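You operate a simulated robot arm through the tools that you are given. There is no shell and no other tool. Be economical: measure what you need, move in short steps, check, and stop when the job is done.

You run a simulated robot arm. Do the job below in one go: nothing can be reset, and whatever is moved stays where it is left.

TASK
Check the pressure at the upper test valve with the brass-stem gauge, then cap it again.
Fine: cap on the upper steel shelf meanwhile; valve open only while the gauge is on; gauge back where it stood; test that valve alone; keep the carpet dry. Set down upright: brass-stem gauge.

It is judged by the outcome, as a careful person would: the job done as asked, and still so three seconds after it is handed in. It fails if anything else is knocked over, pushed out of place, dropped, spilled or broken. A push-on lid holds only when it is set on centred and level and pressed home; a screw cap is set on level and turned clockwise until tight.

THE ROBOT
A 7-joint arm with a two-finger parallel gripper, fixed in place. Base frame: the origin is at the foot of the arm, x ahead of it, y to its left, z up. Readings come in mm, degrees, newtons and seconds.
With the tool pointing down near the work surface it reaches from about 420 to 820 mm from the base axis. Its first joint turns from -166.0 to 166.0 degrees. Payload 3.43 kg.
Tool frame: the origin (TCP) lies between the finger pads and is the grasp point; the fingertips stand 34 mm ahead of it; z points along the fingers, y is the line along which they close. Largest opening 128 mm; finger width 24, thickness 12; the body of the gripper, 48 by 130 mm, starts 96 mm behind the TCP.
Orientation is that of the tool frame in the base frame, as a unit quaternion [w, x, y, z]. With the fingers straight down and closing along the base's y, the tool's x points along the base's -x, its y along +y and its z along -z.

THE INTERFACE
- The arm moves only by the tool step_arm. Its argument "motion" is a list of rows, each a list of 7 numbers: the closure in counts, from 0 (fully open) to 255 (shut), then the shift along the base's x, y, z in units of 300 mm (1.0 is 300 mm), then the turn, a rotation vector about the base's x, y, z in units of 90 degrees (1.0 is 90 degrees). In form: [[hand, dx, dy, dz, wx, wy, wz], ...]. A call has 1 to 12 rows; each row is the pose to reach, as a shift and turn from the pose commanded when the call began. A call with a number of a shift or a turn outside -1 to 1 is refused whole. Rows are played at 5 a second. More than 50 mm and 8.6 degrees between two rows, or a gripper value outside its range, and nothing of the call is played. Where a pose cannot be reached the arm comes as near as it can. A force on the tool above 70 N (or 10 N above the force at the start of the call, whichever is more), or a blocked arm, ends the call early, and 0.2 s more pass. Each finger travels about 153 mm/s and halts on what it meets, pressing with about 44 N; the grip force reading is that of the motor and also rises with nothing between the fingers. The clock runs only during rows and for 0.2 s after the last one: add rows that repeat a pose to give the fingers time. The reply holds the time, the measured pose of the TCP, the force on the tool along the base axes, the opening and the grip force, in the units named above and with some noise, with the torque about the TCP (base axes, N m) and any sound that the robot's microphone picked up.
- Cameras (640 x 400 px; columns grow to the right, rows downward): "scene" is fixed at [220.1, -496.4, 1638.3]; the picture's right is [0.82, -0.58, 0.00], its down [-0.34, -0.48, -0.81] and it looks along [0.47, 0.66, -0.59] (base axes); focal length 345 px, centre (320, 200). "wrist" rides on the gripper at [76, -11, -160] in the tool frame; the picture's right is [0.15, 0.99, 0.00], its down [-0.88, 0.13, -0.46] and it looks along [-0.45, 0.07, 0.89] (tool axes); focal length 234 px, centre (320, 200). There is no depth. A picture from a camera that has moved, and an enlarged one, comes with that camera's place and axes in the base frame and with its lens. The place of the scene camera against the robot may be out by one fixed shift of up to 25 mm in any direction.
- snapshot(camera): a new picture of that camera. It takes no simulated time.
- zoom(camera, box): a new picture of the part [left, top, right, bottom] of that camera's present view, enlarged. It takes no simulated time.
- hand_in(): hands the job in; it is judged then, once.

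Go step by step. Nothing tells you positions but the pictures and the camera data: compare them with the known pose of the tool, close in by small moves and look again before you grip or let go. The budget is 120 turns and 68 pictures, counting those below and the enlarged ones. Unless the task says otherwise, let go and move clear before handing in, and close with one line.

The tools are called after "Request:" as name(argument=value, ...) on one line, values as JSON. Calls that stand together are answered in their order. step_arm: Moves the arm, as the interface text tells. Its arguments: {"type":"object","properties":{"motion":{"type":"array","items":{"type":"array","items":{"type":"number"}}}},"required":["motion"]} The other tools are called the same way: snapshot (camera) takes a picture; zoom (camera, box) takes an enlarged picture of a part of a camera's view; hand_in () hands the job in.

At the start:

```text
time: 0.0
ee_pos: [560.6, 152.4, 1359.1]
ee_rot: [0.001, 0.001, 1.0, -0.001]
contact_force: [-0.2, -0.4, -0.3]
wrist_torque: [-0.01, 0.0, 0.04]
gripper_width: 128.0
finger_force: 0.1
```

scene: 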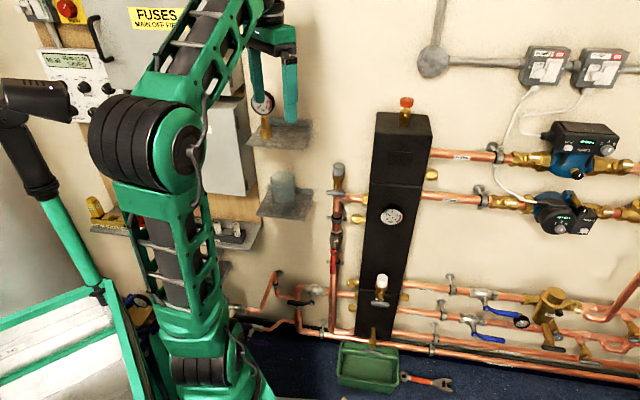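
wrist: 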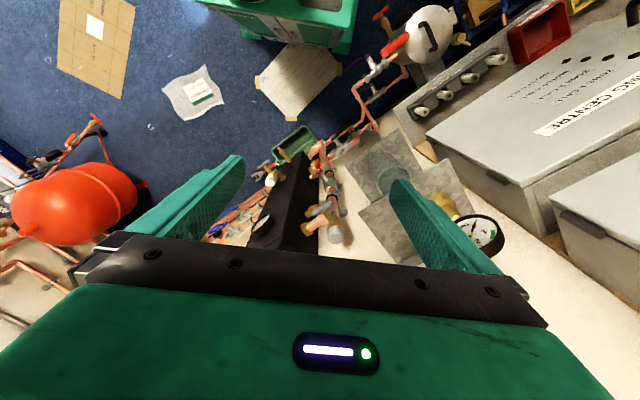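

I see a plant-room wall with a black header, small steel shelves, a gauge with a brass stem on the upper shelf, and several valves. I'll zoom in for detail first.

Request:
zoom(camera="scene", box=[220, 70, 460, 220])

Request:
zoom(camera="scene", box=[220, 220, 460, 400])

Request:
zoom(camera="wrist", box=[220, 100, 520, 290])

```text
2.67 times, centred on (340, 145) of scene
camera zoom: at [220.1, -496.4, 1638.3], right [0.82, -0.58, 0.0], down [-0.34, -0.48, -0.81], along [0.47, 0.66, -0.59], focal length 921 px, centre (267, 347)
```

zoom: 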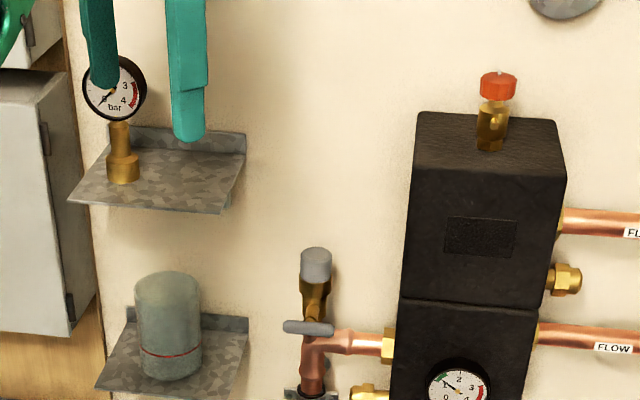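

```text
2.22 times, centred on (340, 310) of scene
camera zoom: at [220.1, -496.4, 1638.3], right [0.82, -0.58, 0.0], down [-0.34, -0.48, -0.81], along [0.47, 0.66, -0.59], focal length 767 px, centre (276, -44)
```

zoom: 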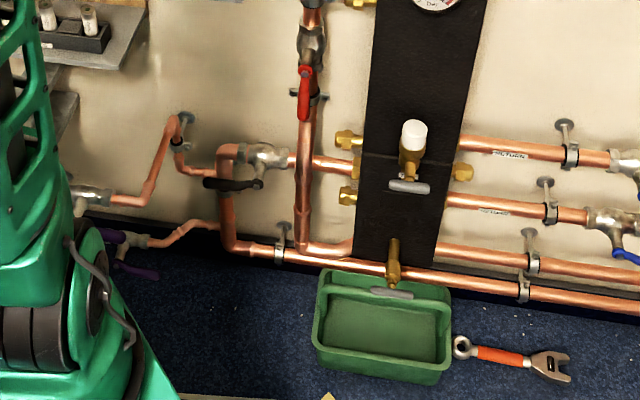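

```text
2.11 times, centred on (370, 195) of wrist
camera zoom: at [483.5, 140.1, 1520.0], right [-0.15, 0.99, 0.0], down [0.88, 0.13, 0.46], along [0.45, 0.07, -0.89], focal length 493 px, centre (215, 210)
```

zoom: 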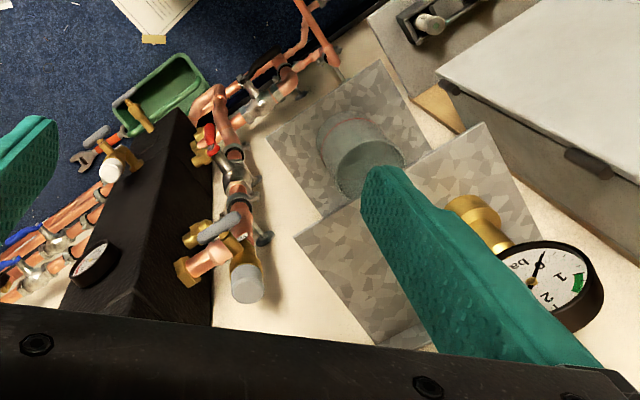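

The gauge stands on the upper shelf near (620,345,1200). The upper test valve, with its grey cap, is near (765,212,1110), and the wall runs at roughly 45°. I'll zoom closer on the valve and the gauge.

Request:
zoom(camera="scene", box=[310, 150, 374, 230])

Request:
zoom(camera="scene", box=[235, 80, 325, 155])

Request:
zoom(camera="scene", box=[345, 260, 425, 360])

```text
5.00 times, centred on (342, 190) of scene
camera zoom: at [220.1, -496.4, 1638.3], right [0.82, -0.58, 0.0], down [-0.34, -0.48, -0.81], along [0.47, 0.66, -0.59], focal length 1727 px, centre (210, 250)
```

zoom: 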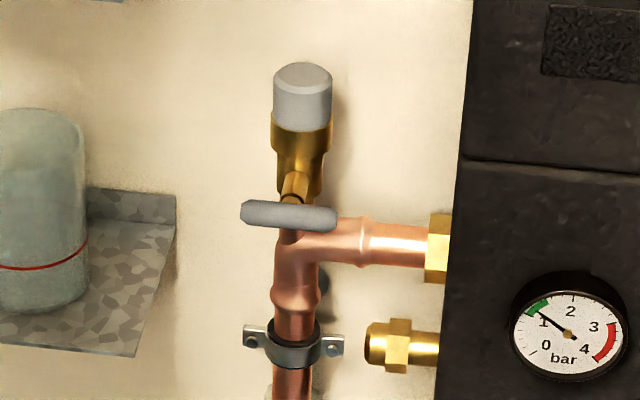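

```text
5.33 times, centred on (280, 118) of scene
camera zoom: at [220.1, -496.4, 1638.3], right [0.82, -0.58, 0.0], down [-0.34, -0.48, -0.81], along [0.47, 0.66, -0.59], focal length 1842 px, centre (533, 640)
```

zoom: 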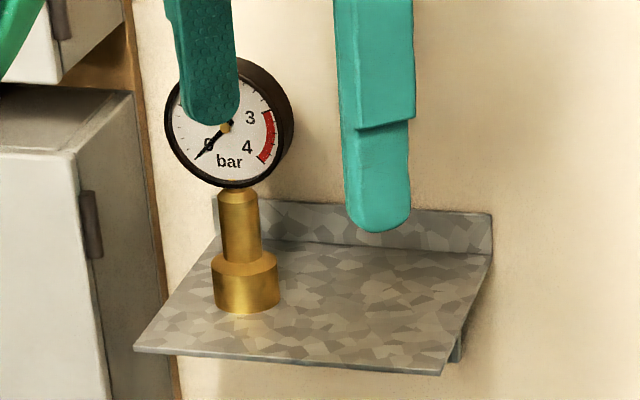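

```text
4.00 times, centred on (385, 310) of scene
camera zoom: at [220.1, -496.4, 1638.3], right [0.82, -0.58, 0.0], down [-0.34, -0.48, -0.81], along [0.47, 0.66, -0.59], focal length 1381 px, centre (60, -240)
```

zoom: 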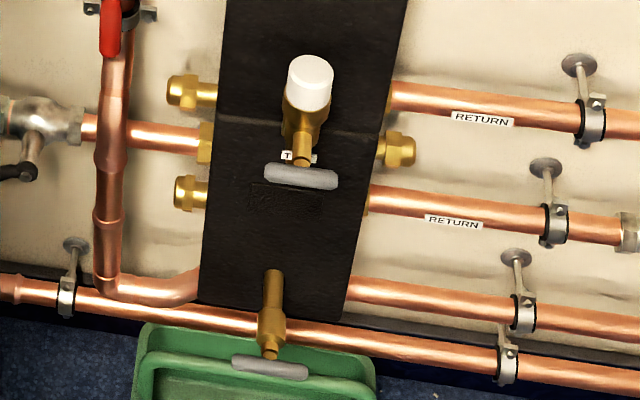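

The cap looks like a smooth push-on and the gauge ends in a push-on socket. The T-lever is crosswise, so the valve is closed. I'll yaw the tool 45° to line up with the wall and look again.

Request:
step_arm(motion=[[0, -0.02, 0, 0.03, 0, 0, 0.083], [0, -0.05, 0, 0.06, 0, 0, 0.166], [0, -0.08, 0, 0.1, 0, 0, 0.25], [0, -0.1, 0, 0.13, 0, 0, 0.333], [0, -0.12, 0, 0.15, 0, 0, 0.417], [0, -0.13, 0, 0.17, 0, 0, 0.5], [0, -0.13, 0, 0.17, 0, 0, 0.5]])

Request:
snapshot(camera="wrist")

```text
time: 0.5
ee_pos: [521.2, 152.6, 1383.1]
ee_rot: [0.015, -0.057, 0.998, 0.002]
contact_force: [2.9, -0.5, 0.2]
wrist_torque: [0.03, 0.19, 0.04]
gripper_width: 128.1
finger_force: 0.1
stopped in row 2: the force on the tool passed its limit at 206 N (the readings are from after the stop); the commanded pose is now the measured one
```

```text
59 pictures are left
camera wrist: at [441.0, 130.2, 1541.2], right [-0.26, 0.97, 0.0], down [0.85, 0.23, 0.48], along [0.47, 0.12, -0.88], focal length 234 px, centre (320, 200)
```

wrist: 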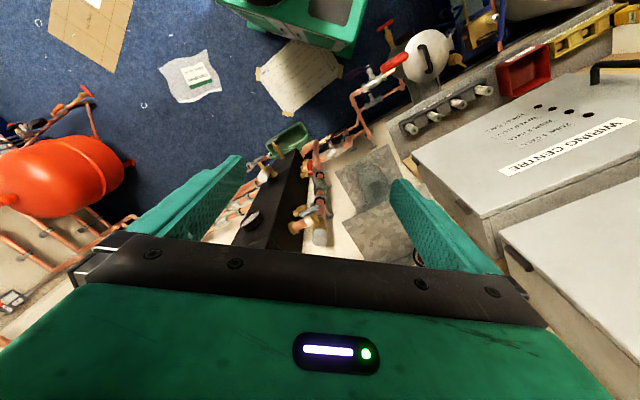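

The call stopped early on a force spike. I'll look at the scene to see whether anything was touched.

Request:
snapshot(camera="scene")

```text
58 pictures are left
```

scene: 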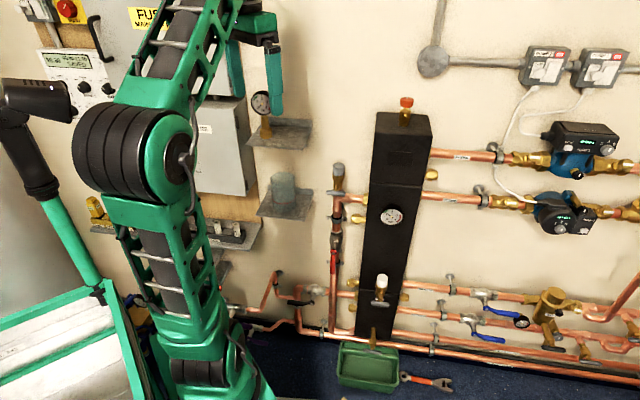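

Nothing appears disturbed, so it may have been a jerk from the arm itself. I'll continue with gentler steps.

Request:
step_arm(motion=[[0, 0, 0, 0, 0, 0, 0.02], [0, 0, 0, 0, 0, 0, 0.05], [0, 0, 0, 0, 0, 0, 0.09], [0, 0, 0, 0, 0, 0, 0.13], [0, 0, 0, 0, 0, 0, 0.16], [0, 0, 0, 0, 0, 0, 0.16]])

```text
time: 0.9
ee_pos: [502.9, 152.1, 1389.6]
ee_rot: [0.023, -0.069, 0.997, 0.003]
contact_force: [1.9, -0.1, -0.5]
wrist_torque: [0.05, 0.18, 0.01]
gripper_width: 128.2
finger_force: 0.0
stopped in row 2: the force on the tool passed its limit at 112 N (the readings are from after the stop); the commanded pose is now the measured one
```

Again it drifted back in -x with a spike. I'll test with a hold and a tiny move to understand it.

Request:
step_arm(motion=[[0, 0, 0, 0, 0, 0, 0], [0, 0, 0, 0, 0, 0, 0], [0, 0, 0, 0, 0, 0, 0]])

Request:
step_arm(motion=[[0, 0, 0, -0.02, 0, 0, 0], [0, 0, 0, -0.05, 0, 0, 0], [0, 0, 0, -0.1, 0, 0, 0], [0, 0, 0, -0.15, 0, 0, 0], [0, 0, 0, -0.15, 0, 0, 0]])

```text
time: 1.7
ee_pos: [504.3, 151.7, 1389.9]
ee_rot: [0.022, -0.068, 0.997, 0.002]
contact_force: [0.7, 0.2, 0.9]
wrist_torque: [-0.02, -0.01, -0.02]
gripper_width: 128.1
finger_force: 0.0
```

```text
time: 2.9
ee_pos: [504.9, 152.1, 1344.1]
ee_rot: [0.021, -0.069, 0.997, 0.002]
contact_force: [-0.2, 0.0, -0.8]
wrist_torque: [-0.01, -0.02, 0.0]
gripper_width: 127.8
finger_force: 0.1
```

Translation works cleanly from here. I'll try a slow yaw in this lower pose.

Request:
step_arm(motion=[[0, 0, 0, 0, 0, 0, 0.02], [0, 0, 0, 0, 0, 0, 0.04], [0, 0, 0, 0, 0, 0, 0.06], [0, 0, 0, 0, 0, 0, 0.08]])

Request:
snapshot(camera="scene")

```text
time: 3.9
ee_pos: [503.2, 151.8, 1344.4]
ee_rot: [0.022, -0.132, 0.991, 0.004]
contact_force: [-0.6, 0.1, -0.2]
wrist_torque: [0.03, 0.01, 0.02]
gripper_width: 128.2
finger_force: 0.2
```

```text
57 pictures are left
```

scene: 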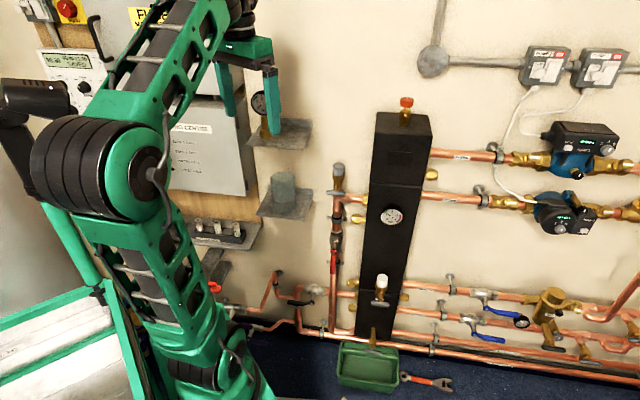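

Yaw works now. I'll continue to 45°.

Request:
step_arm(motion=[[0, 0, 0, 0, 0, 0, 0.03], [0, 0, 0, 0, 0, 0, 0.06], [0, 0, 0, 0, 0, 0, 0.1], [0, 0, 0, 0, 0, 0, 0.14], [0, 0, 0, 0, 0, 0, 0.18], [0, 0, 0, 0, 0, 0, 0.22], [0, 0, 0, 0, 0, 0, 0.26], [0, 0, 0, 0, 0, 0, 0.3], [0, 0, 0, 0, 0, 0, 0.33], [0, 0, 0, 0, 0, 0, 0.33]])

Request:
snapshot(camera="wrist")

```text
time: 4.3
ee_pos: [487.9, 152.4, 1351.9]
ee_rot: [0.03, -0.142, 0.989, 0.006]
contact_force: [-8.0, 21.1, -12.2]
wrist_torque: [-3.18, -2.48, -2.12]
gripper_width: 128.1
finger_force: 0.0
stopped in row 1: the force on the tool passed its limit at 92 N (the readings are from after the stop); the commanded pose is now the measured one
```

```text
56 pictures are left
camera wrist: at [407.6, 116.2, 1506.3], right [-0.42, 0.91, -0.01], down [0.78, 0.36, 0.51], along [0.47, 0.21, -0.86], focal length 234 px, centre (320, 200)
```

wrist: 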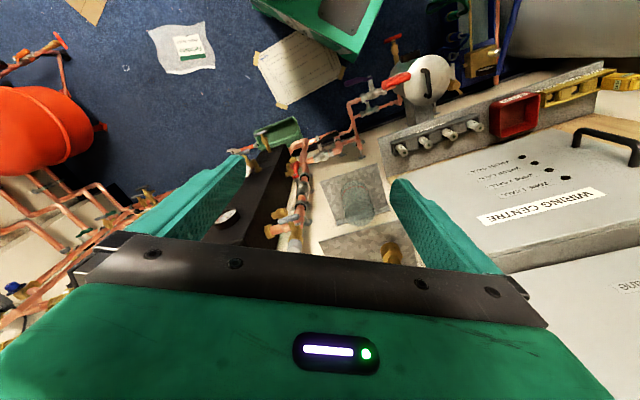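

The arm seems to be folding against its wrist limit. Pitching the fingers toward the wall should relieve that, so I'll tilt gently.

Request:
step_arm(motion=[[0, 0, 0, 0, 0.01, -0.01, 0], [0, 0, 0, 0, 0.03, -0.03, 0], [0, 0, 0, 0, 0.05, -0.05, 0], [0, 0, 0, 0, 0.075, -0.075, 0], [0, 0, 0, 0, 0.1, -0.1, 0], [0, 0, 0, 0, 0.125, -0.125, 0], [0, 0, 0, 0, 0.15, -0.15, 0], [0, 0, 0, 0, 0.175, -0.175, 0], [0, 0, 0, 0, 0.2, -0.2, 0]])

Request:
snapshot(camera="scene")

```text
time: 6.3
ee_pos: [488.0, 153.5, 1350.6]
ee_rot: [0.206, -0.136, 0.959, 0.137]
contact_force: [0.6, 0.4, -0.7]
wrist_torque: [-0.05, 0.0, -0.01]
gripper_width: 128.1
finger_force: 0.1
```

```text
55 pictures are left
```

scene: 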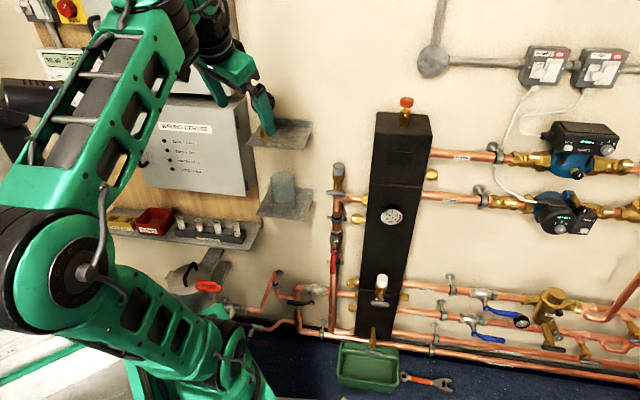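

Pitching works. I'll continue toward horizontal while shifting in front of the area between the shelf and the valve and lowering.

Request:
step_arm(motion=[[0, 0.01, -0.01, -0.01, 0.01, -0.01, 0], [0, 0.03, -0.02, -0.03, 0.03, -0.03, 0], [0, 0.06, -0.04, -0.07, 0.06, -0.06, 0], [0, 0.09, -0.06, -0.11, 0.09, -0.09, 0], [0, 0.12, -0.08, -0.15, 0.12, -0.12, 0], [0, 0.15, -0.1, -0.19, 0.15, -0.15, 0], [0, 0.18, -0.12, -0.23, 0.19, -0.19, 0], [0, 0.21, -0.14, -0.27, 0.23, -0.23, 0], [0, 0.24, -0.16, -0.3, 0.27, -0.27, 0], [0, 0.25, -0.17, -0.32, 0.31, -0.31, 0], [0, 0.25, -0.17, -0.33, 0.34, -0.34, 0], [0, 0.25, -0.17, -0.33, 0.35, -0.35, 0]])

Request:
snapshot(camera="scene")

Request:
snapshot(camera="wrist")

```text
time: 8.9
ee_pos: [562.9, 103.7, 1251.2]
ee_rot: [0.484, -0.106, 0.797, 0.347]
contact_force: [-0.5, 0.3, 0.7]
wrist_torque: [-0.02, 0.0, 0.0]
gripper_width: 128.2
finger_force: 0.0
```

```text
54 pictures are left
```

scene: 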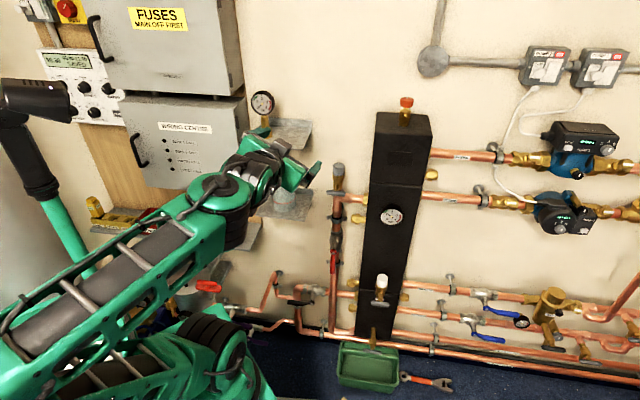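

```text
53 pictures are left
camera wrist: at [417.8, 0.2, 1229.2], right [-0.58, 0.75, 0.32], down [0.07, -0.35, 0.93], along [0.81, 0.56, 0.15], focal length 234 px, centre (320, 200)
```

wrist: 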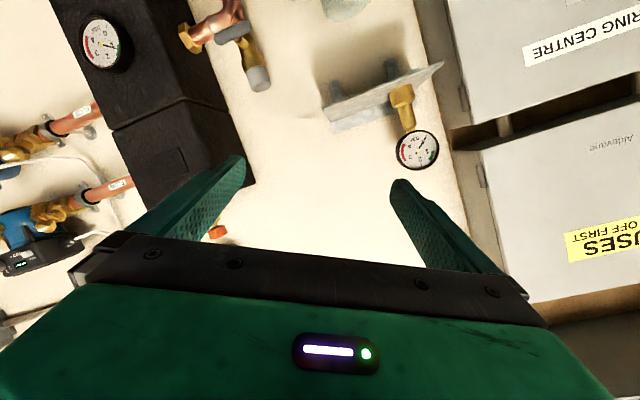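

Both wrist views agree now. The cap top is near (808,226,1064), the gauge base near (645,386,1152), and the wall normal near 46°. I'll level the tool toward the wall.

Request:
step_arm(motion=[[0, 0, 0, -0.01, -0.006, -0.023, 0.005], [0, 0, 0, -0.03, -0.015, -0.058, 0.013], [0, 0, 0, -0.06, -0.027, -0.104, 0.024], [0, 0, 0, -0.1, -0.04, -0.156, 0.036], [0, 0, 0, -0.14, -0.053, -0.208, 0.048], [0, 0, 0, -0.18, -0.066, -0.26, 0.06], [0, 0, 0, -0.22, -0.078, -0.305, 0.07], [0, 0, 0, -0.24, -0.089, -0.347, 0.08], [0, 0, 0, -0.25, -0.089, -0.347, 0.08]])

Request:
snapshot(camera="wrist")

```text
time: 10.9
ee_pos: [609.1, 65.2, 1231.1]
ee_rot: [0.648, -0.28, 0.651, 0.28]
contact_force: [-0.7, -0.2, -0.6]
wrist_torque: [-0.02, 0.03, -0.08]
gripper_width: 128.2
finger_force: 0.0
out of reach, approached as far as the arm can: row 4, 5, 6, 7, 8, 9
```

```text
52 pictures are left
camera wrist: at [506.4, -59.9, 1156.6], right [-0.72, 0.68, -0.15], down [-0.4, -0.24, 0.88], along [0.57, 0.69, 0.45], focal length 234 px, centre (320, 200)
```

wrist: 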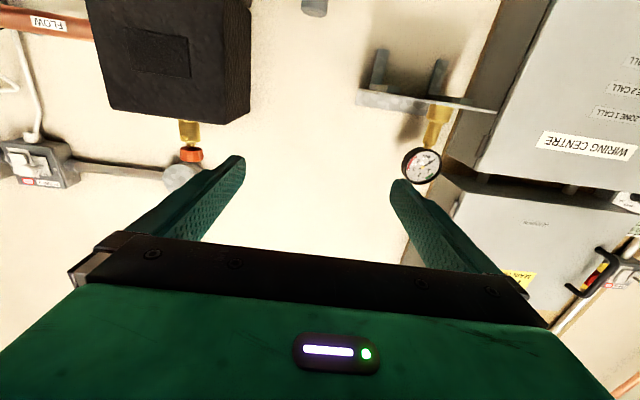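

The tool is now level and facing the wall. I'll move in front of the upper valve at a standoff, then look.

Request:
step_arm(motion=[[0, 0.02, 0.01, -0.04, 0, 0, 0], [0, 0.06, 0.03, -0.12, 0, 0, 0], [0, 0.1, 0.05, -0.2, 0, 0, 0], [0, 0.14, 0.07, -0.28, 0, 0, 0], [0, 0.18, 0.09, -0.36, 0, 0, 0], [0, 0.22, 0.11, -0.44, 0, 0, 0], [0, 0.26, 0.13, -0.52, 0, 0, 0], [0, 0.285, 0.143, -0.58, 0, 0, 0], [0, 0.293, 0.147, -0.603, 0, 0, 0], [0, 0.293, 0.147, -0.603, 0, 0, 0]])

Request:
snapshot(camera="wrist")

Request:
snapshot(camera="scene")

```text
time: 13.1
ee_pos: [729.0, 87.7, 1073.8]
ee_rot: [0.648, -0.28, 0.651, 0.279]
contact_force: [0.0, -0.3, -0.2]
wrist_torque: [-0.06, -0.03, 0.03]
gripper_width: 127.9
finger_force: 0.0
out of reach, approached as far as the arm can: row 1, 2, 3, 4, 5, 6, 7, 8, 9, 10
```

```text
51 pictures are left
camera wrist: at [626.1, -37.6, 1000.5], right [-0.72, 0.68, -0.14], down [-0.4, -0.24, 0.88], along [0.57, 0.69, 0.45], focal length 234 px, centre (320, 200)
```

wrist: 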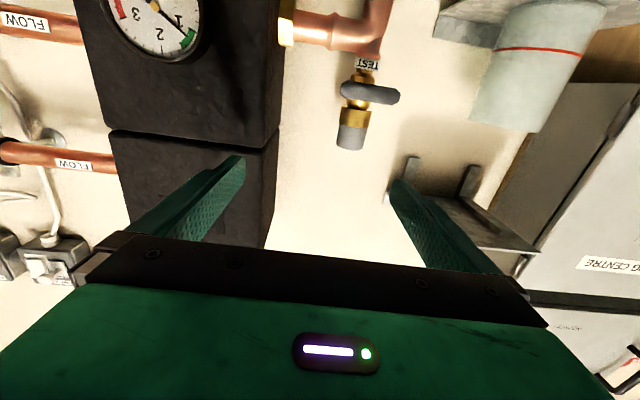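

```text
50 pictures are left
```

scene: 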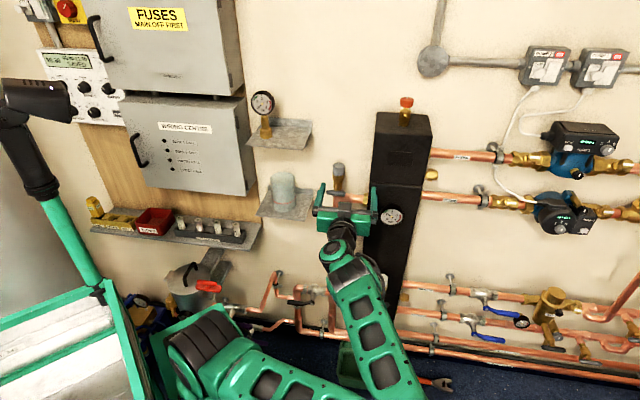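

The cap's position is confirmed at about (808,225), spanning z 1042–1067, with the lever below it near z 1004. I'll narrow the fingers and approach to 80 mm short of it.

Request:
step_arm(motion=[[60, 0.01, 0.03, -0.01, 0, 0, 0], [116, 0.02, 0.08, -0.02, 0, 0, 0], [116, 0.04, 0.14, -0.04, 0, 0, 0], [116, 0.06, 0.2, -0.05, 0, 0, 0], [116, 0.073, 0.245, -0.059, 0, 0, 0], [116, 0.077, 0.263, -0.059, 0, 0, 0], [116, 0.077, 0.263, -0.059, 0, 0, 0]])

Request:
snapshot(camera="wrist")

Request:
snapshot(camera="scene")

```text
time: 14.7
ee_pos: [754.0, 165.7, 1056.7]
ee_rot: [0.648, -0.279, 0.651, 0.279]
contact_force: [-0.3, -0.9, 0.8]
wrist_torque: [0.0, -0.02, -0.01]
gripper_width: 69.9
finger_force: 0.0
```

```text
49 pictures are left
camera wrist: at [650.6, 40.2, 982.8], right [-0.72, 0.68, -0.14], down [-0.4, -0.24, 0.88], along [0.57, 0.69, 0.45], focal length 234 px, centre (320, 200)
```

wrist: 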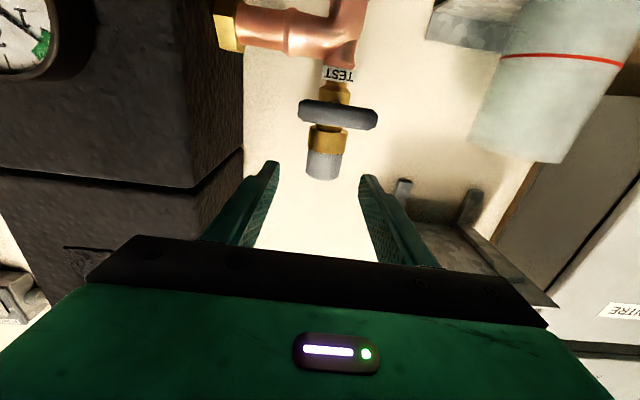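

```text
48 pictures are left
```

scene: 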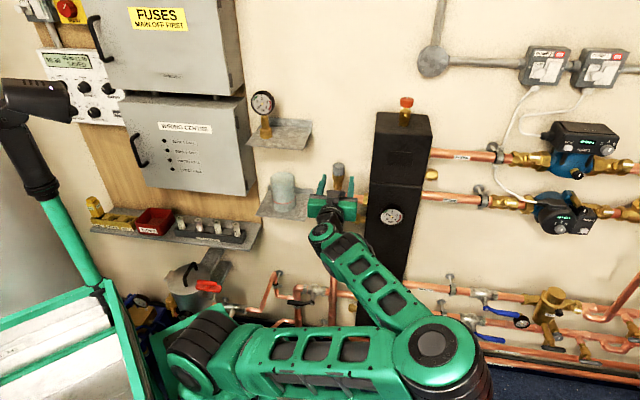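

The cap is centred between the fingers. I'll advance 80 mm toward the wall and check before closing.

Request:
step_arm(motion=[[116, 0.02, 0.02, 0, 0, 0, 0], [116, 0.06, 0.065, 0, 0, 0, 0], [116, 0.1, 0.11, 0, 0, 0, 0], [116, 0.14, 0.155, 0, 0, 0, 0], [116, 0.17, 0.188, 0, 0, 0, 0], [116, 0.179, 0.197, 0, 0, 0, 0], [116, 0.179, 0.197, 0, 0, 0, 0]])

Request:
snapshot(camera="wrist")

Request:
zoom(camera="scene", box=[300, 140, 380, 240])

```text
time: 16.3
ee_pos: [806.9, 224.2, 1058.0]
ee_rot: [0.649, -0.278, 0.651, 0.279]
contact_force: [0.6, 0.5, -0.6]
wrist_torque: [0.02, 0.0, 0.02]
gripper_width: 69.8
finger_force: 0.1
```

```text
47 pictures are left
camera wrist: at [703.5, 98.7, 983.0], right [-0.72, 0.68, -0.14], down [-0.4, -0.24, 0.88], along [0.57, 0.69, 0.45], focal length 234 px, centre (320, 200)
```

wrist: 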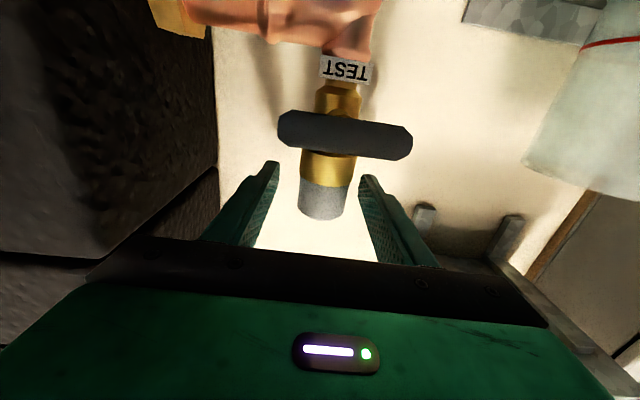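

```text
4.00 times, centred on (340, 190) of scene
camera zoom: at [220.1, -496.4, 1638.3], right [0.82, -0.58, 0.0], down [-0.34, -0.48, -0.81], along [0.47, 0.66, -0.59], focal length 1381 px, centre (240, 240)
```

zoom: 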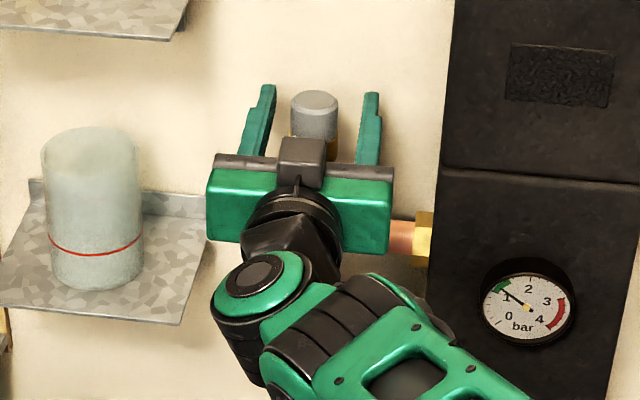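

The cap sits between the pads, about 3 mm to one side and slightly high. I'll adjust, then close on it.

Request:
step_arm(motion=[[116, -0.004, 0.004, 0.01, 0, 0, 0], [116, -0.008, 0.007, 0.02, 0, 0, 0], [116, -0.008, 0.007, 0.02, 0, 0, 0], [160, -0.008, 0.007, 0.02, 0, 0, 0], [190, -0.008, 0.007, 0.02, 0, 0, 0], [255, -0.008, 0.007, 0.02, 0, 0, 0], [255, -0.008, 0.007, 0.02, 0, 0, 0], [255, -0.008, 0.007, 0.02, 0, 0, 0]])

Request:
snapshot(camera="wrist")

```text
time: 18.1
ee_pos: [804.2, 225.8, 1063.0]
ee_rot: [0.648, -0.278, 0.652, 0.279]
contact_force: [0.2, 1.2, -0.5]
wrist_torque: [-0.02, 0.0, 0.0]
gripper_width: 35.5
finger_force: 44.3
```

```text
45 pictures are left
camera wrist: at [701.3, 101.0, 988.9], right [-0.72, 0.68, -0.14], down [-0.4, -0.24, 0.88], along [0.57, 0.69, 0.45], focal length 234 px, centre (320, 200)
```

wrist: 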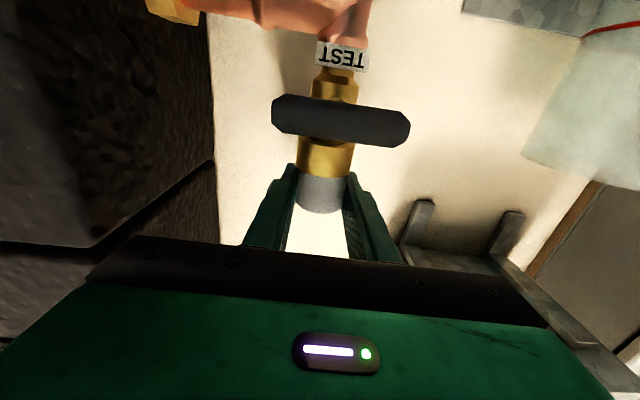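

The cap is gripped (35.5 mm wide) with little side load. I'll try pulling it straight up gently.

Request:
step_arm(motion=[[255, 0, 0, 0.01, 0, 0, 0], [255, 0, 0, 0.02, 0, 0, 0], [255, 0, 0, 0.035, 0, 0, 0], [255, 0, 0, 0.05, 0, 0, 0]])

Request:
snapshot(camera="wrist")

```text
time: 19.1
ee_pos: [804.8, 224.7, 1077.6]
ee_rot: [0.648, -0.28, 0.651, 0.28]
contact_force: [0.1, -0.2, -1.0]
wrist_torque: [0.0, -0.02, 0.0]
gripper_width: 35.6
finger_force: 43.8
```

```text
44 pictures are left
camera wrist: at [700.9, 100.4, 1004.0], right [-0.72, 0.68, -0.14], down [-0.41, -0.24, 0.88], along [0.57, 0.69, 0.45], focal length 234 px, centre (320, 200)
```

wrist: 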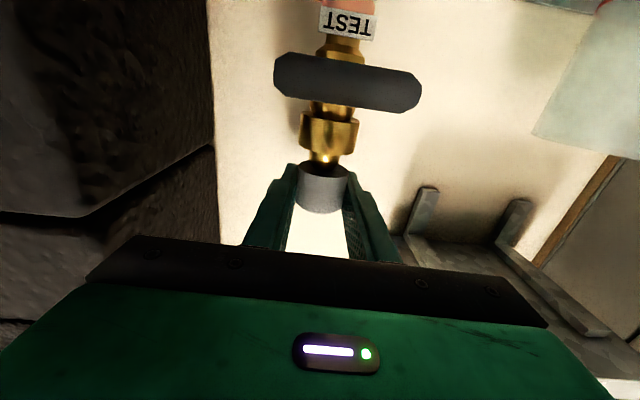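

The cap lifts off freely, leaving a spigot. I'll raise it clear, back away and move toward the upper shelf.

Request:
step_arm(motion=[[255, 0, 0, 0.05, 0, 0, 0], [255, 0, 0, 0.15, 0, 0, 0], [255, 0, 0, 0.28, 0, 0, 0], [255, -0.05, -0.04, 0.38, 0, 0, 0], [255, -0.14, -0.08, 0.46, 0, 0, 0], [255, -0.24, -0.07, 0.52, 0, 0, 0], [255, -0.34, -0.03, 0.54, 0, 0, 0], [255, -0.43, 0.02, 0.54, 0, 0, 0], [255, -0.51, 0.06, 0.54, 0, 0, 0], [255, -0.557, 0.08, 0.54, 0, 0, 0], [255, -0.557, 0.08, 0.54, 0, 0, 0]])

Request:
snapshot(camera="wrist")

Request:
snapshot(camera="scene")

```text
time: 21.5
ee_pos: [638.0, 248.9, 1241.6]
ee_rot: [0.648, -0.279, 0.651, 0.28]
contact_force: [0.1, 0.4, 0.7]
wrist_torque: [0.04, 0.0, 0.02]
gripper_width: 35.6
finger_force: 44.0
```

```text
43 pictures are left
camera wrist: at [534.9, 124.2, 1166.6], right [-0.72, 0.68, -0.14], down [-0.41, -0.24, 0.88], along [0.57, 0.69, 0.45], focal length 234 px, centre (320, 200)
```

wrist: 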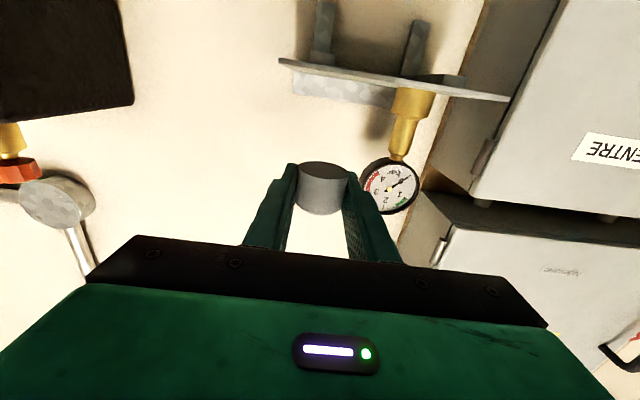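

```text
42 pictures are left
```

scene: 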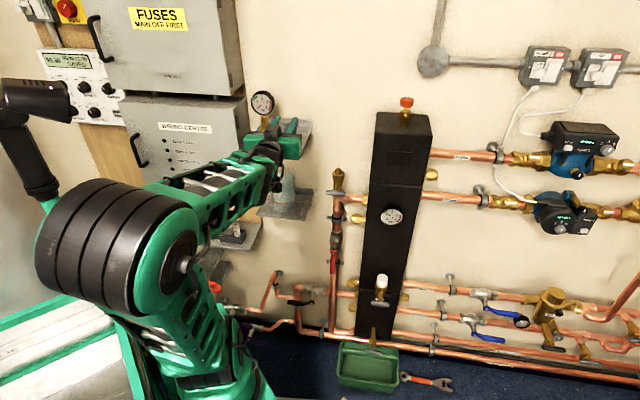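

The upper shelf's top is at about z 1158 and spans u 158–333, with the gauge toward its left end. I'll move the cap over the free right part of the shelf.

Request:
step_arm(motion=[[255, 0.03, 0.03, 0, 0, 0, 0], [255, 0.08, 0.08, -0.02, 0, 0, 0], [255, 0.13, 0.13, -0.05, 0, 0, 0], [255, 0.18, 0.18, -0.08, 0, 0, 0], [255, 0.205, 0.206, -0.11, 0, 0, 0], [255, 0.212, 0.213, -0.13, 0, 0, 0], [255, 0.212, 0.213, -0.13, 0, 0, 0]])

Request:
snapshot(camera="wrist")

Request:
zoom(camera="scene", box=[230, 80, 330, 160])

```text
time: 23.1
ee_pos: [700.6, 315.8, 1202.1]
ee_rot: [0.648, -0.279, 0.651, 0.28]
contact_force: [-0.4, -0.9, 0.4]
wrist_torque: [0.0, -0.02, 0.04]
gripper_width: 35.7
finger_force: 44.1
```

```text
41 pictures are left
camera wrist: at [597.6, 189.9, 1127.2], right [-0.72, 0.68, -0.14], down [-0.41, -0.24, 0.88], along [0.57, 0.69, 0.45], focal length 234 px, centre (320, 200)
```

wrist: 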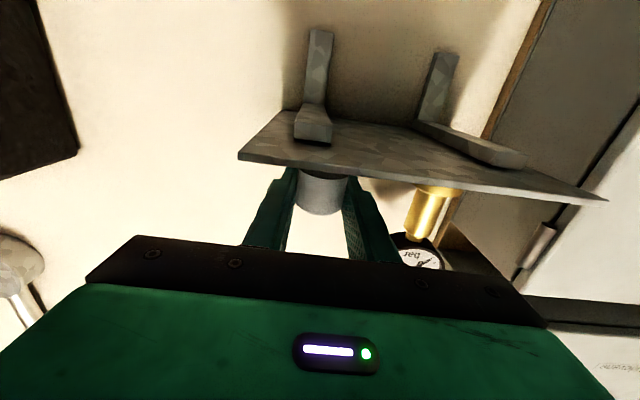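

```text
5.00 times, centred on (280, 120) of scene
camera zoom: at [220.1, -496.4, 1638.3], right [0.82, -0.58, 0.0], down [-0.34, -0.48, -0.81], along [0.47, 0.66, -0.59], focal length 1727 px, centre (520, 600)
```

zoom: 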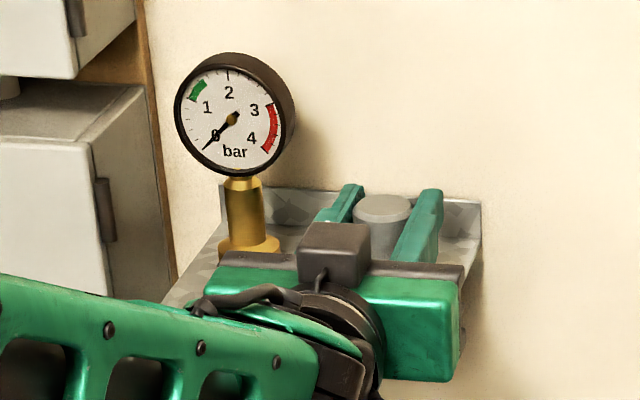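

The cap hovers above the free part of the shelf. I'll lower it slowly until it touches.

Request:
step_arm(motion=[[255, 0, 0, -0.02, 0, 0, 0], [255, 0, 0, -0.04, 0, 0, 0], [255, 0, 0, -0.055, 0, 0, 0], [255, 0, 0, -0.062, 0, 0, 0], [255, 0, 0, -0.062, 0, 0, 0]])

Request:
zoom(camera="wrist", box=[240, 110, 480, 260])

```text
time: 24.3
ee_pos: [700.6, 313.3, 1182.9]
ee_rot: [0.648, -0.279, 0.651, 0.28]
contact_force: [-0.5, -0.5, 0.1]
wrist_torque: [0.05, -0.03, 0.01]
gripper_width: 35.6
finger_force: 44.2
```

```text
2.67 times, centred on (360, 185) of wrist
camera zoom: at [597.8, 188.4, 1108.2], right [-0.72, 0.68, -0.14], down [-0.41, -0.24, 0.88], along [0.57, 0.69, 0.45], focal length 624 px, centre (213, 240)
```

zoom: 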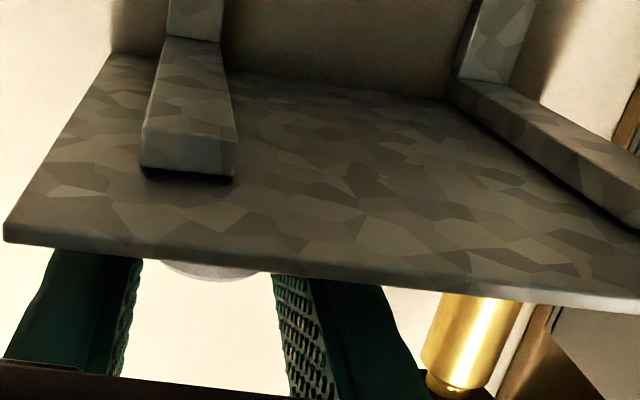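

No contact yet. I'll keep lowering in small steps.

Request:
step_arm(motion=[[255, 0, 0, -0.005, 0, 0, 0], [255, 0, 0, -0.01, 0, 0, 0], [255, 0, 0, -0.015, 0, 0, 0]])

```text
time: 25.1
ee_pos: [701.3, 312.4, 1179.3]
ee_rot: [0.649, -0.278, 0.65, 0.28]
contact_force: [-0.3, 0.9, 3.1]
wrist_torque: [0.0, 0.02, -0.04]
gripper_width: 35.7
finger_force: 43.5
```

Request:
step_arm(motion=[[255, 0, 0, -0.004, 0, 0, 0], [255, 0, 0, -0.004, 0, 0, 0]])

```text
time: 25.7
ee_pos: [701.6, 313.4, 1178.2]
ee_rot: [0.65, -0.278, 0.65, 0.279]
contact_force: [-0.4, 1.0, 14.5]
wrist_torque: [-0.13, 0.05, 0.01]
gripper_width: 35.7
finger_force: 44.4
```

The cap is on the shelf. I'll ease up slightly, release to a narrow opening and back straight out.

Request:
step_arm(motion=[[255, 0, 0, 0.003, 0, 0, 0], [200, 0, 0, 0.003, 0, 0, 0], [160, 0, 0, 0.003, 0, 0, 0], [135, 0, 0, 0.003, 0, 0, 0], [135, 0, 0, 0.003, 0, 0, 0], [135, -0.04, -0.042, 0.003, 0, 0, 0], [135, -0.12, -0.126, 0.003, 0, 0, 0], [135, -0.2, -0.21, 0.003, 0, 0, 0], [135, -0.27, -0.283, 0.003, 0, 0, 0], [135, -0.29, -0.304, 0.003, 0, 0, 0]])

Request:
snapshot(camera="wrist")

Request:
zoom(camera="scene", box=[230, 80, 330, 160])

```text
time: 27.9
ee_pos: [643.2, 249.3, 1175.9]
ee_rot: [0.649, -0.278, 0.651, 0.279]
contact_force: [1.2, -0.2, 0.6]
wrist_torque: [0.0, -0.03, 0.01]
gripper_width: 60.4
finger_force: 0.0
out of reach, approached as far as the arm can: row 9, 10
```

```text
38 pictures are left
camera wrist: at [540.0, 124.6, 1101.9], right [-0.72, 0.68, -0.14], down [-0.41, -0.24, 0.88], along [0.57, 0.69, 0.45], focal length 234 px, centre (320, 200)
```

wrist: 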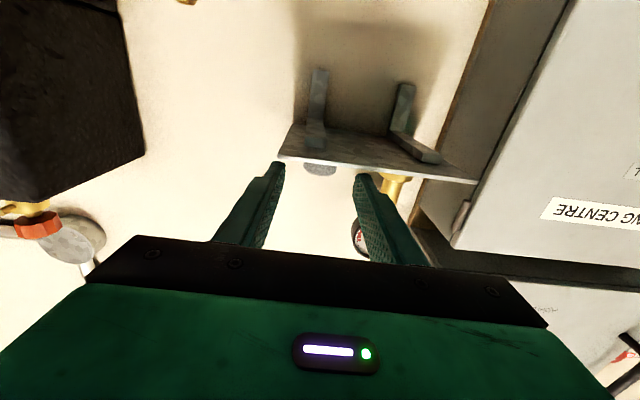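

```text
5.00 times, centred on (280, 120) of scene
camera zoom: at [220.1, -496.4, 1638.3], right [0.82, -0.58, 0.0], down [-0.34, -0.48, -0.81], along [0.47, 0.66, -0.59], focal length 1727 px, centre (520, 600)
```

zoom: 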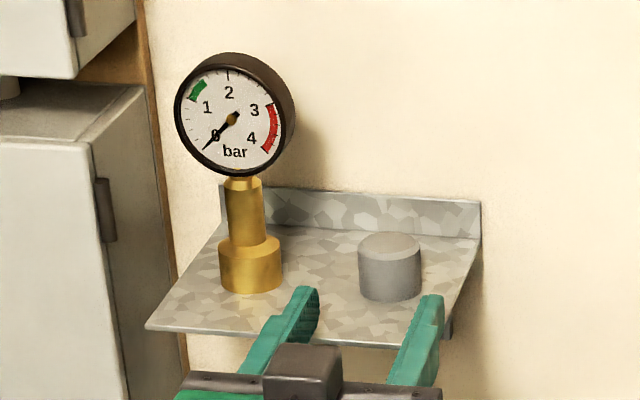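

The cap stands upright on the upper shelf. Relative to it the gauge axis is at about u 208, n 707, with a stem from z 1186 to 1230. I'll shift sideways in front of the gauge stem.

Request:
step_arm(motion=[[135, 0, 0, 0.03, 0, 0, 0], [135, 0, 0, 0.087, 0, 0, 0], [135, -0.04, 0.036, 0.087, 0, 0, 0], [135, -0.1, 0.09, 0.087, 0, 0, 0], [135, -0.16, 0.145, 0.087, 0, 0, 0], [135, -0.2, 0.182, 0.087, 0, 0, 0], [135, -0.211, 0.192, 0.087, 0, 0, 0], [135, -0.211, 0.192, 0.087, 0, 0, 0]])

Request:
snapshot(camera="wrist")

```text
time: 29.7
ee_pos: [577.6, 308.3, 1204.2]
ee_rot: [0.648, -0.278, 0.652, 0.279]
contact_force: [-0.7, -0.2, -0.5]
wrist_torque: [0.0, -0.02, -0.02]
gripper_width: 60.1
finger_force: 0.0
```

```text
36 pictures are left
camera wrist: at [475.2, 183.3, 1129.8], right [-0.72, 0.68, -0.14], down [-0.41, -0.24, 0.88], along [0.57, 0.69, 0.45], focal length 234 px, centre (320, 200)
```

wrist: 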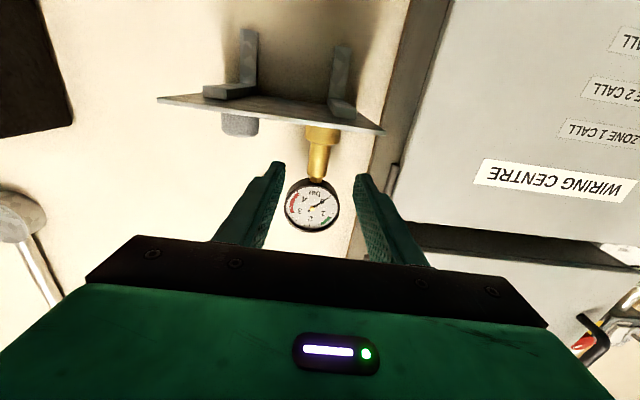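

The gauge stem lines up, about 3 mm to one side. I'll advance around the stem with the fingers open and then check.

Request:
step_arm(motion=[[135, 0.02, 0.01, 0, 0, 0, 0], [135, 0.06, 0.05, 0, 0, 0, 0], [135, 0.1, 0.095, 0, 0, 0, 0], [135, 0.15, 0.145, 0, 0, 0, 0], [135, 0.19, 0.184, 0, 0, 0, 0], [135, 0.203, 0.196, -0.003, 0, 0, 0], [135, 0.203, 0.196, -0.003, 0, 0, 0]])

Request:
zoom(camera="wrist", box=[200, 110, 440, 260])

Request:
zoom(camera="scene", box=[230, 80, 330, 160])

```text
time: 31.3
ee_pos: [637.6, 367.4, 1202.9]
ee_rot: [0.649, -0.278, 0.651, 0.279]
contact_force: [-0.2, -1.1, 0.3]
wrist_torque: [0.01, -0.02, 0.02]
gripper_width: 60.2
finger_force: 0.1
```

```text
2.67 times, centred on (320, 185) of wrist
camera zoom: at [536.3, 242.7, 1129.2], right [-0.72, 0.68, -0.14], down [-0.41, -0.24, 0.88], along [0.57, 0.69, 0.45], focal length 624 px, centre (320, 240)
```

zoom: 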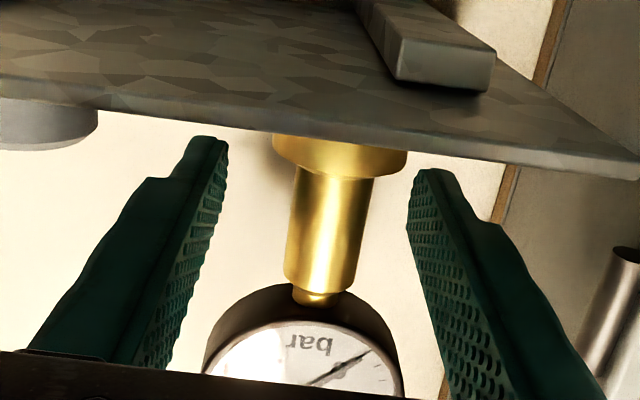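

```text
5.00 times, centred on (280, 120) of scene
camera zoom: at [220.1, -496.4, 1638.3], right [0.82, -0.58, 0.0], down [-0.34, -0.48, -0.81], along [0.47, 0.66, -0.59], focal length 1727 px, centre (520, 600)
```

zoom: 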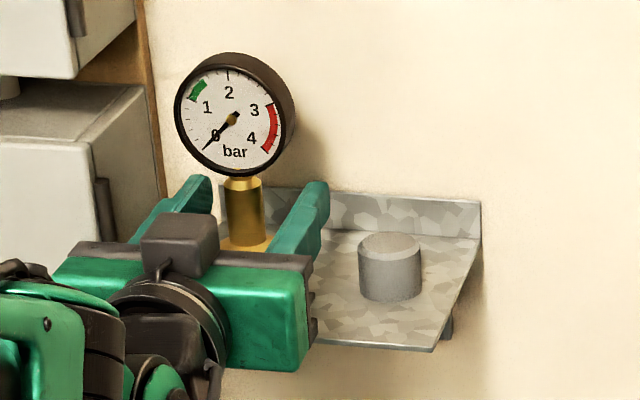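

The stem is between the pads, about 2.8 mm off centre. I'll correct that and close gently.

Request:
step_arm(motion=[[135, -0.004, 0.004, 0, 0, 0, 0], [135, -0.007, 0.0065, 0, 0, 0, 0], [135, -0.007, 0.0065, 0, 0, 0, 0], [180, -0.007, 0.0065, 0, 0, 0, 0], [205, -0.007, 0.0065, 0, 0, 0, 0], [230, -0.007, 0.0065, 0, 0, 0, 0], [255, -0.007, 0.0065, 0, 0, 0, 0], [255, -0.007, 0.0065, 0, 0, 0, 0]])

Request:
zoom(camera="wrist", box=[200, 110, 440, 260])

```text
time: 33.1
ee_pos: [636.1, 369.2, 1204.1]
ee_rot: [0.648, -0.279, 0.651, 0.28]
contact_force: [-0.3, 1.9, 1.4]
wrist_torque: [-0.44, -0.36, 0.08]
gripper_width: 18.2
finger_force: 44.3
```

```text
2.67 times, centred on (320, 185) of wrist
camera zoom: at [534.3, 244.2, 1130.0], right [-0.72, 0.68, -0.14], down [-0.41, -0.24, 0.88], along [0.57, 0.69, 0.45], focal length 624 px, centre (320, 240)
```

zoom: 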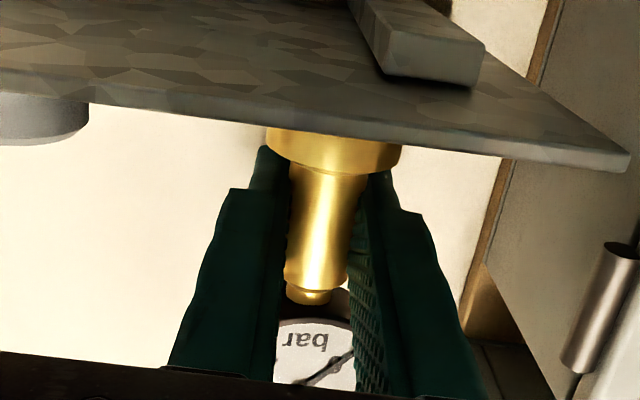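

The gauge is gripped at the stem (18.2 mm). I'll lift it straight up, back away from the shelf, then move sideways.

Request:
step_arm(motion=[[255, 0, 0, 0.02, 0, 0, 0], [255, 0, 0, 0.07, 0, 0, 0], [255, 0, 0, 0.13, 0, 0, 0], [255, -0.03, -0.03, 0.17, 0, 0, 0], [255, -0.08, -0.085, 0.18, 0, 0, 0], [255, -0.13, -0.14, 0.18, 0, 0, 0], [255, -0.16, -0.185, 0.18, 0, 0, 0], [255, -0.14, -0.24, 0.18, 0, 0, 0], [255, -0.07, -0.32, 0.17, 0, 0, 0], [255, 0.02, -0.41, 0.15, 0, 0, 0], [255, 0.11, -0.5, 0.13, 0, 0, 0], [255, 0.16, -0.55, 0.12, 0, 0, 0]])

Request:
snapshot(camera="scene")

```text
time: 35.7
ee_pos: [684.4, 205.0, 1239.2]
ee_rot: [0.648, -0.279, 0.651, 0.28]
contact_force: [-0.1, -0.3, -3.3]
wrist_torque: [-0.03, 0.05, -0.03]
gripper_width: 20.8
finger_force: 44.0
```

```text
32 pictures are left
```

scene: 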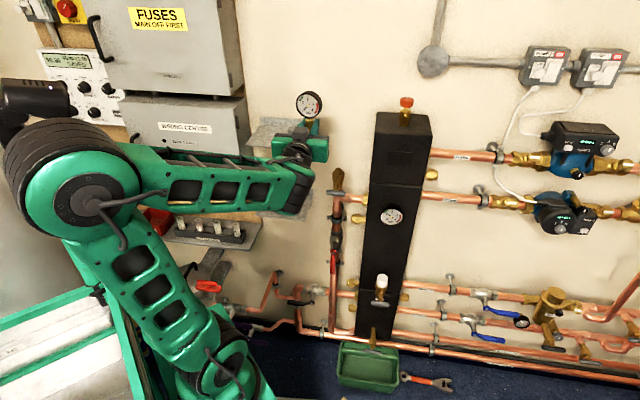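

The grip width changed slightly to 20.8 mm, so I'll check how the gauge sits in the fingers.

Request:
zoom(camera="scene", box=[270, 80, 350, 160])

Request:
zoom(camera="wrist", box=[200, 60, 440, 260])

```text
5.00 times, centred on (310, 120) of scene
camera zoom: at [220.1, -496.4, 1638.3], right [0.82, -0.58, 0.0], down [-0.34, -0.48, -0.81], along [0.47, 0.66, -0.59], focal length 1727 px, centre (370, 600)
```

zoom: 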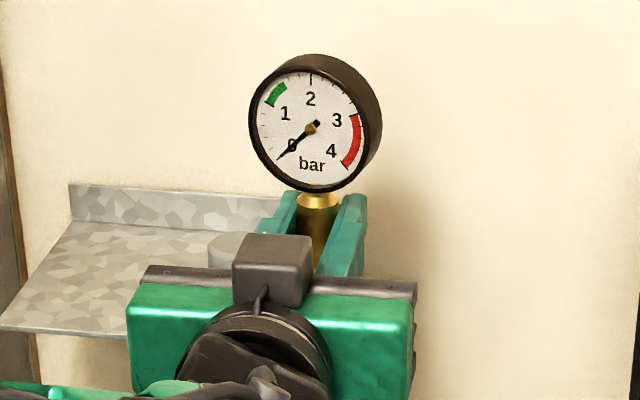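

```text
2.00 times, centred on (320, 160) of wrist
camera zoom: at [582.8, 80.0, 1164.9], right [-0.72, 0.68, -0.14], down [-0.41, -0.24, 0.88], along [0.56, 0.69, 0.45], focal length 468 px, centre (320, 280)
```

zoom: 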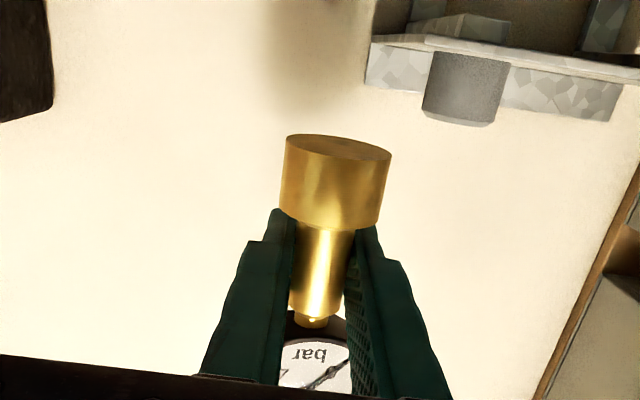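

The gauge is upright and centred, with its socket bottom about 45 mm below the TCP. I'll move it to a hover above the valve spigot.

Request:
step_arm(motion=[[255, 0.05, -0.05, -0.02, 0, 0, 0], [255, 0.12, -0.115, -0.06, 0, 0, 0], [255, 0.18, -0.17, -0.12, 0, 0, 0], [255, 0.22, -0.13, -0.2, 0, 0, 0], [255, 0.28, -0.06, -0.26, 0, 0, 0], [255, 0.34, 0.0, -0.31, 0, 0, 0], [255, 0.385, 0.05, -0.33, 0, 0, 0], [255, 0.399, 0.069, -0.33, 0, 0, 0], [255, 0.399, 0.069, -0.33, 0, 0, 0]])

Request:
zoom(camera="scene", box=[300, 120, 380, 200])

Request:
zoom(camera="wrist", box=[200, 20, 440, 220])

```text
time: 37.7
ee_pos: [804.1, 224.9, 1141.7]
ee_rot: [0.648, -0.279, 0.651, 0.28]
contact_force: [1.0, -1.4, -2.3]
wrist_torque: [-0.02, 0.02, 0.01]
gripper_width: 21.0
finger_force: 43.7
```

```text
5.00 times, centred on (340, 160) of scene
camera zoom: at [220.1, -496.4, 1638.3], right [0.82, -0.58, 0.0], down [-0.34, -0.48, -0.81], along [0.47, 0.66, -0.59], focal length 1727 px, centre (220, 400)
```

zoom: 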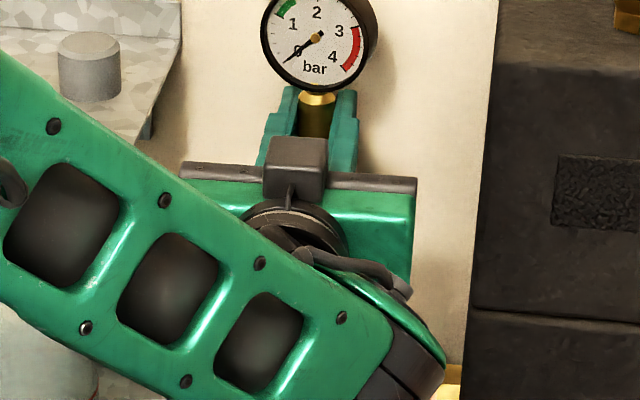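

```text
2.00 times, centred on (320, 120) of wrist
camera zoom: at [701.2, 100.5, 1067.7], right [-0.72, 0.68, -0.14], down [-0.41, -0.24, 0.88], along [0.57, 0.69, 0.45], focal length 468 px, centre (320, 360)
```

zoom: 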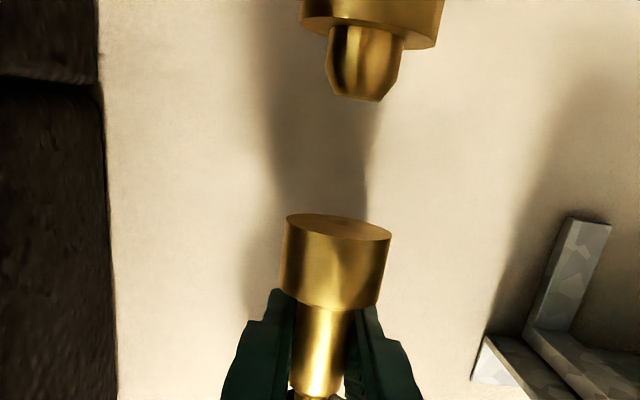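

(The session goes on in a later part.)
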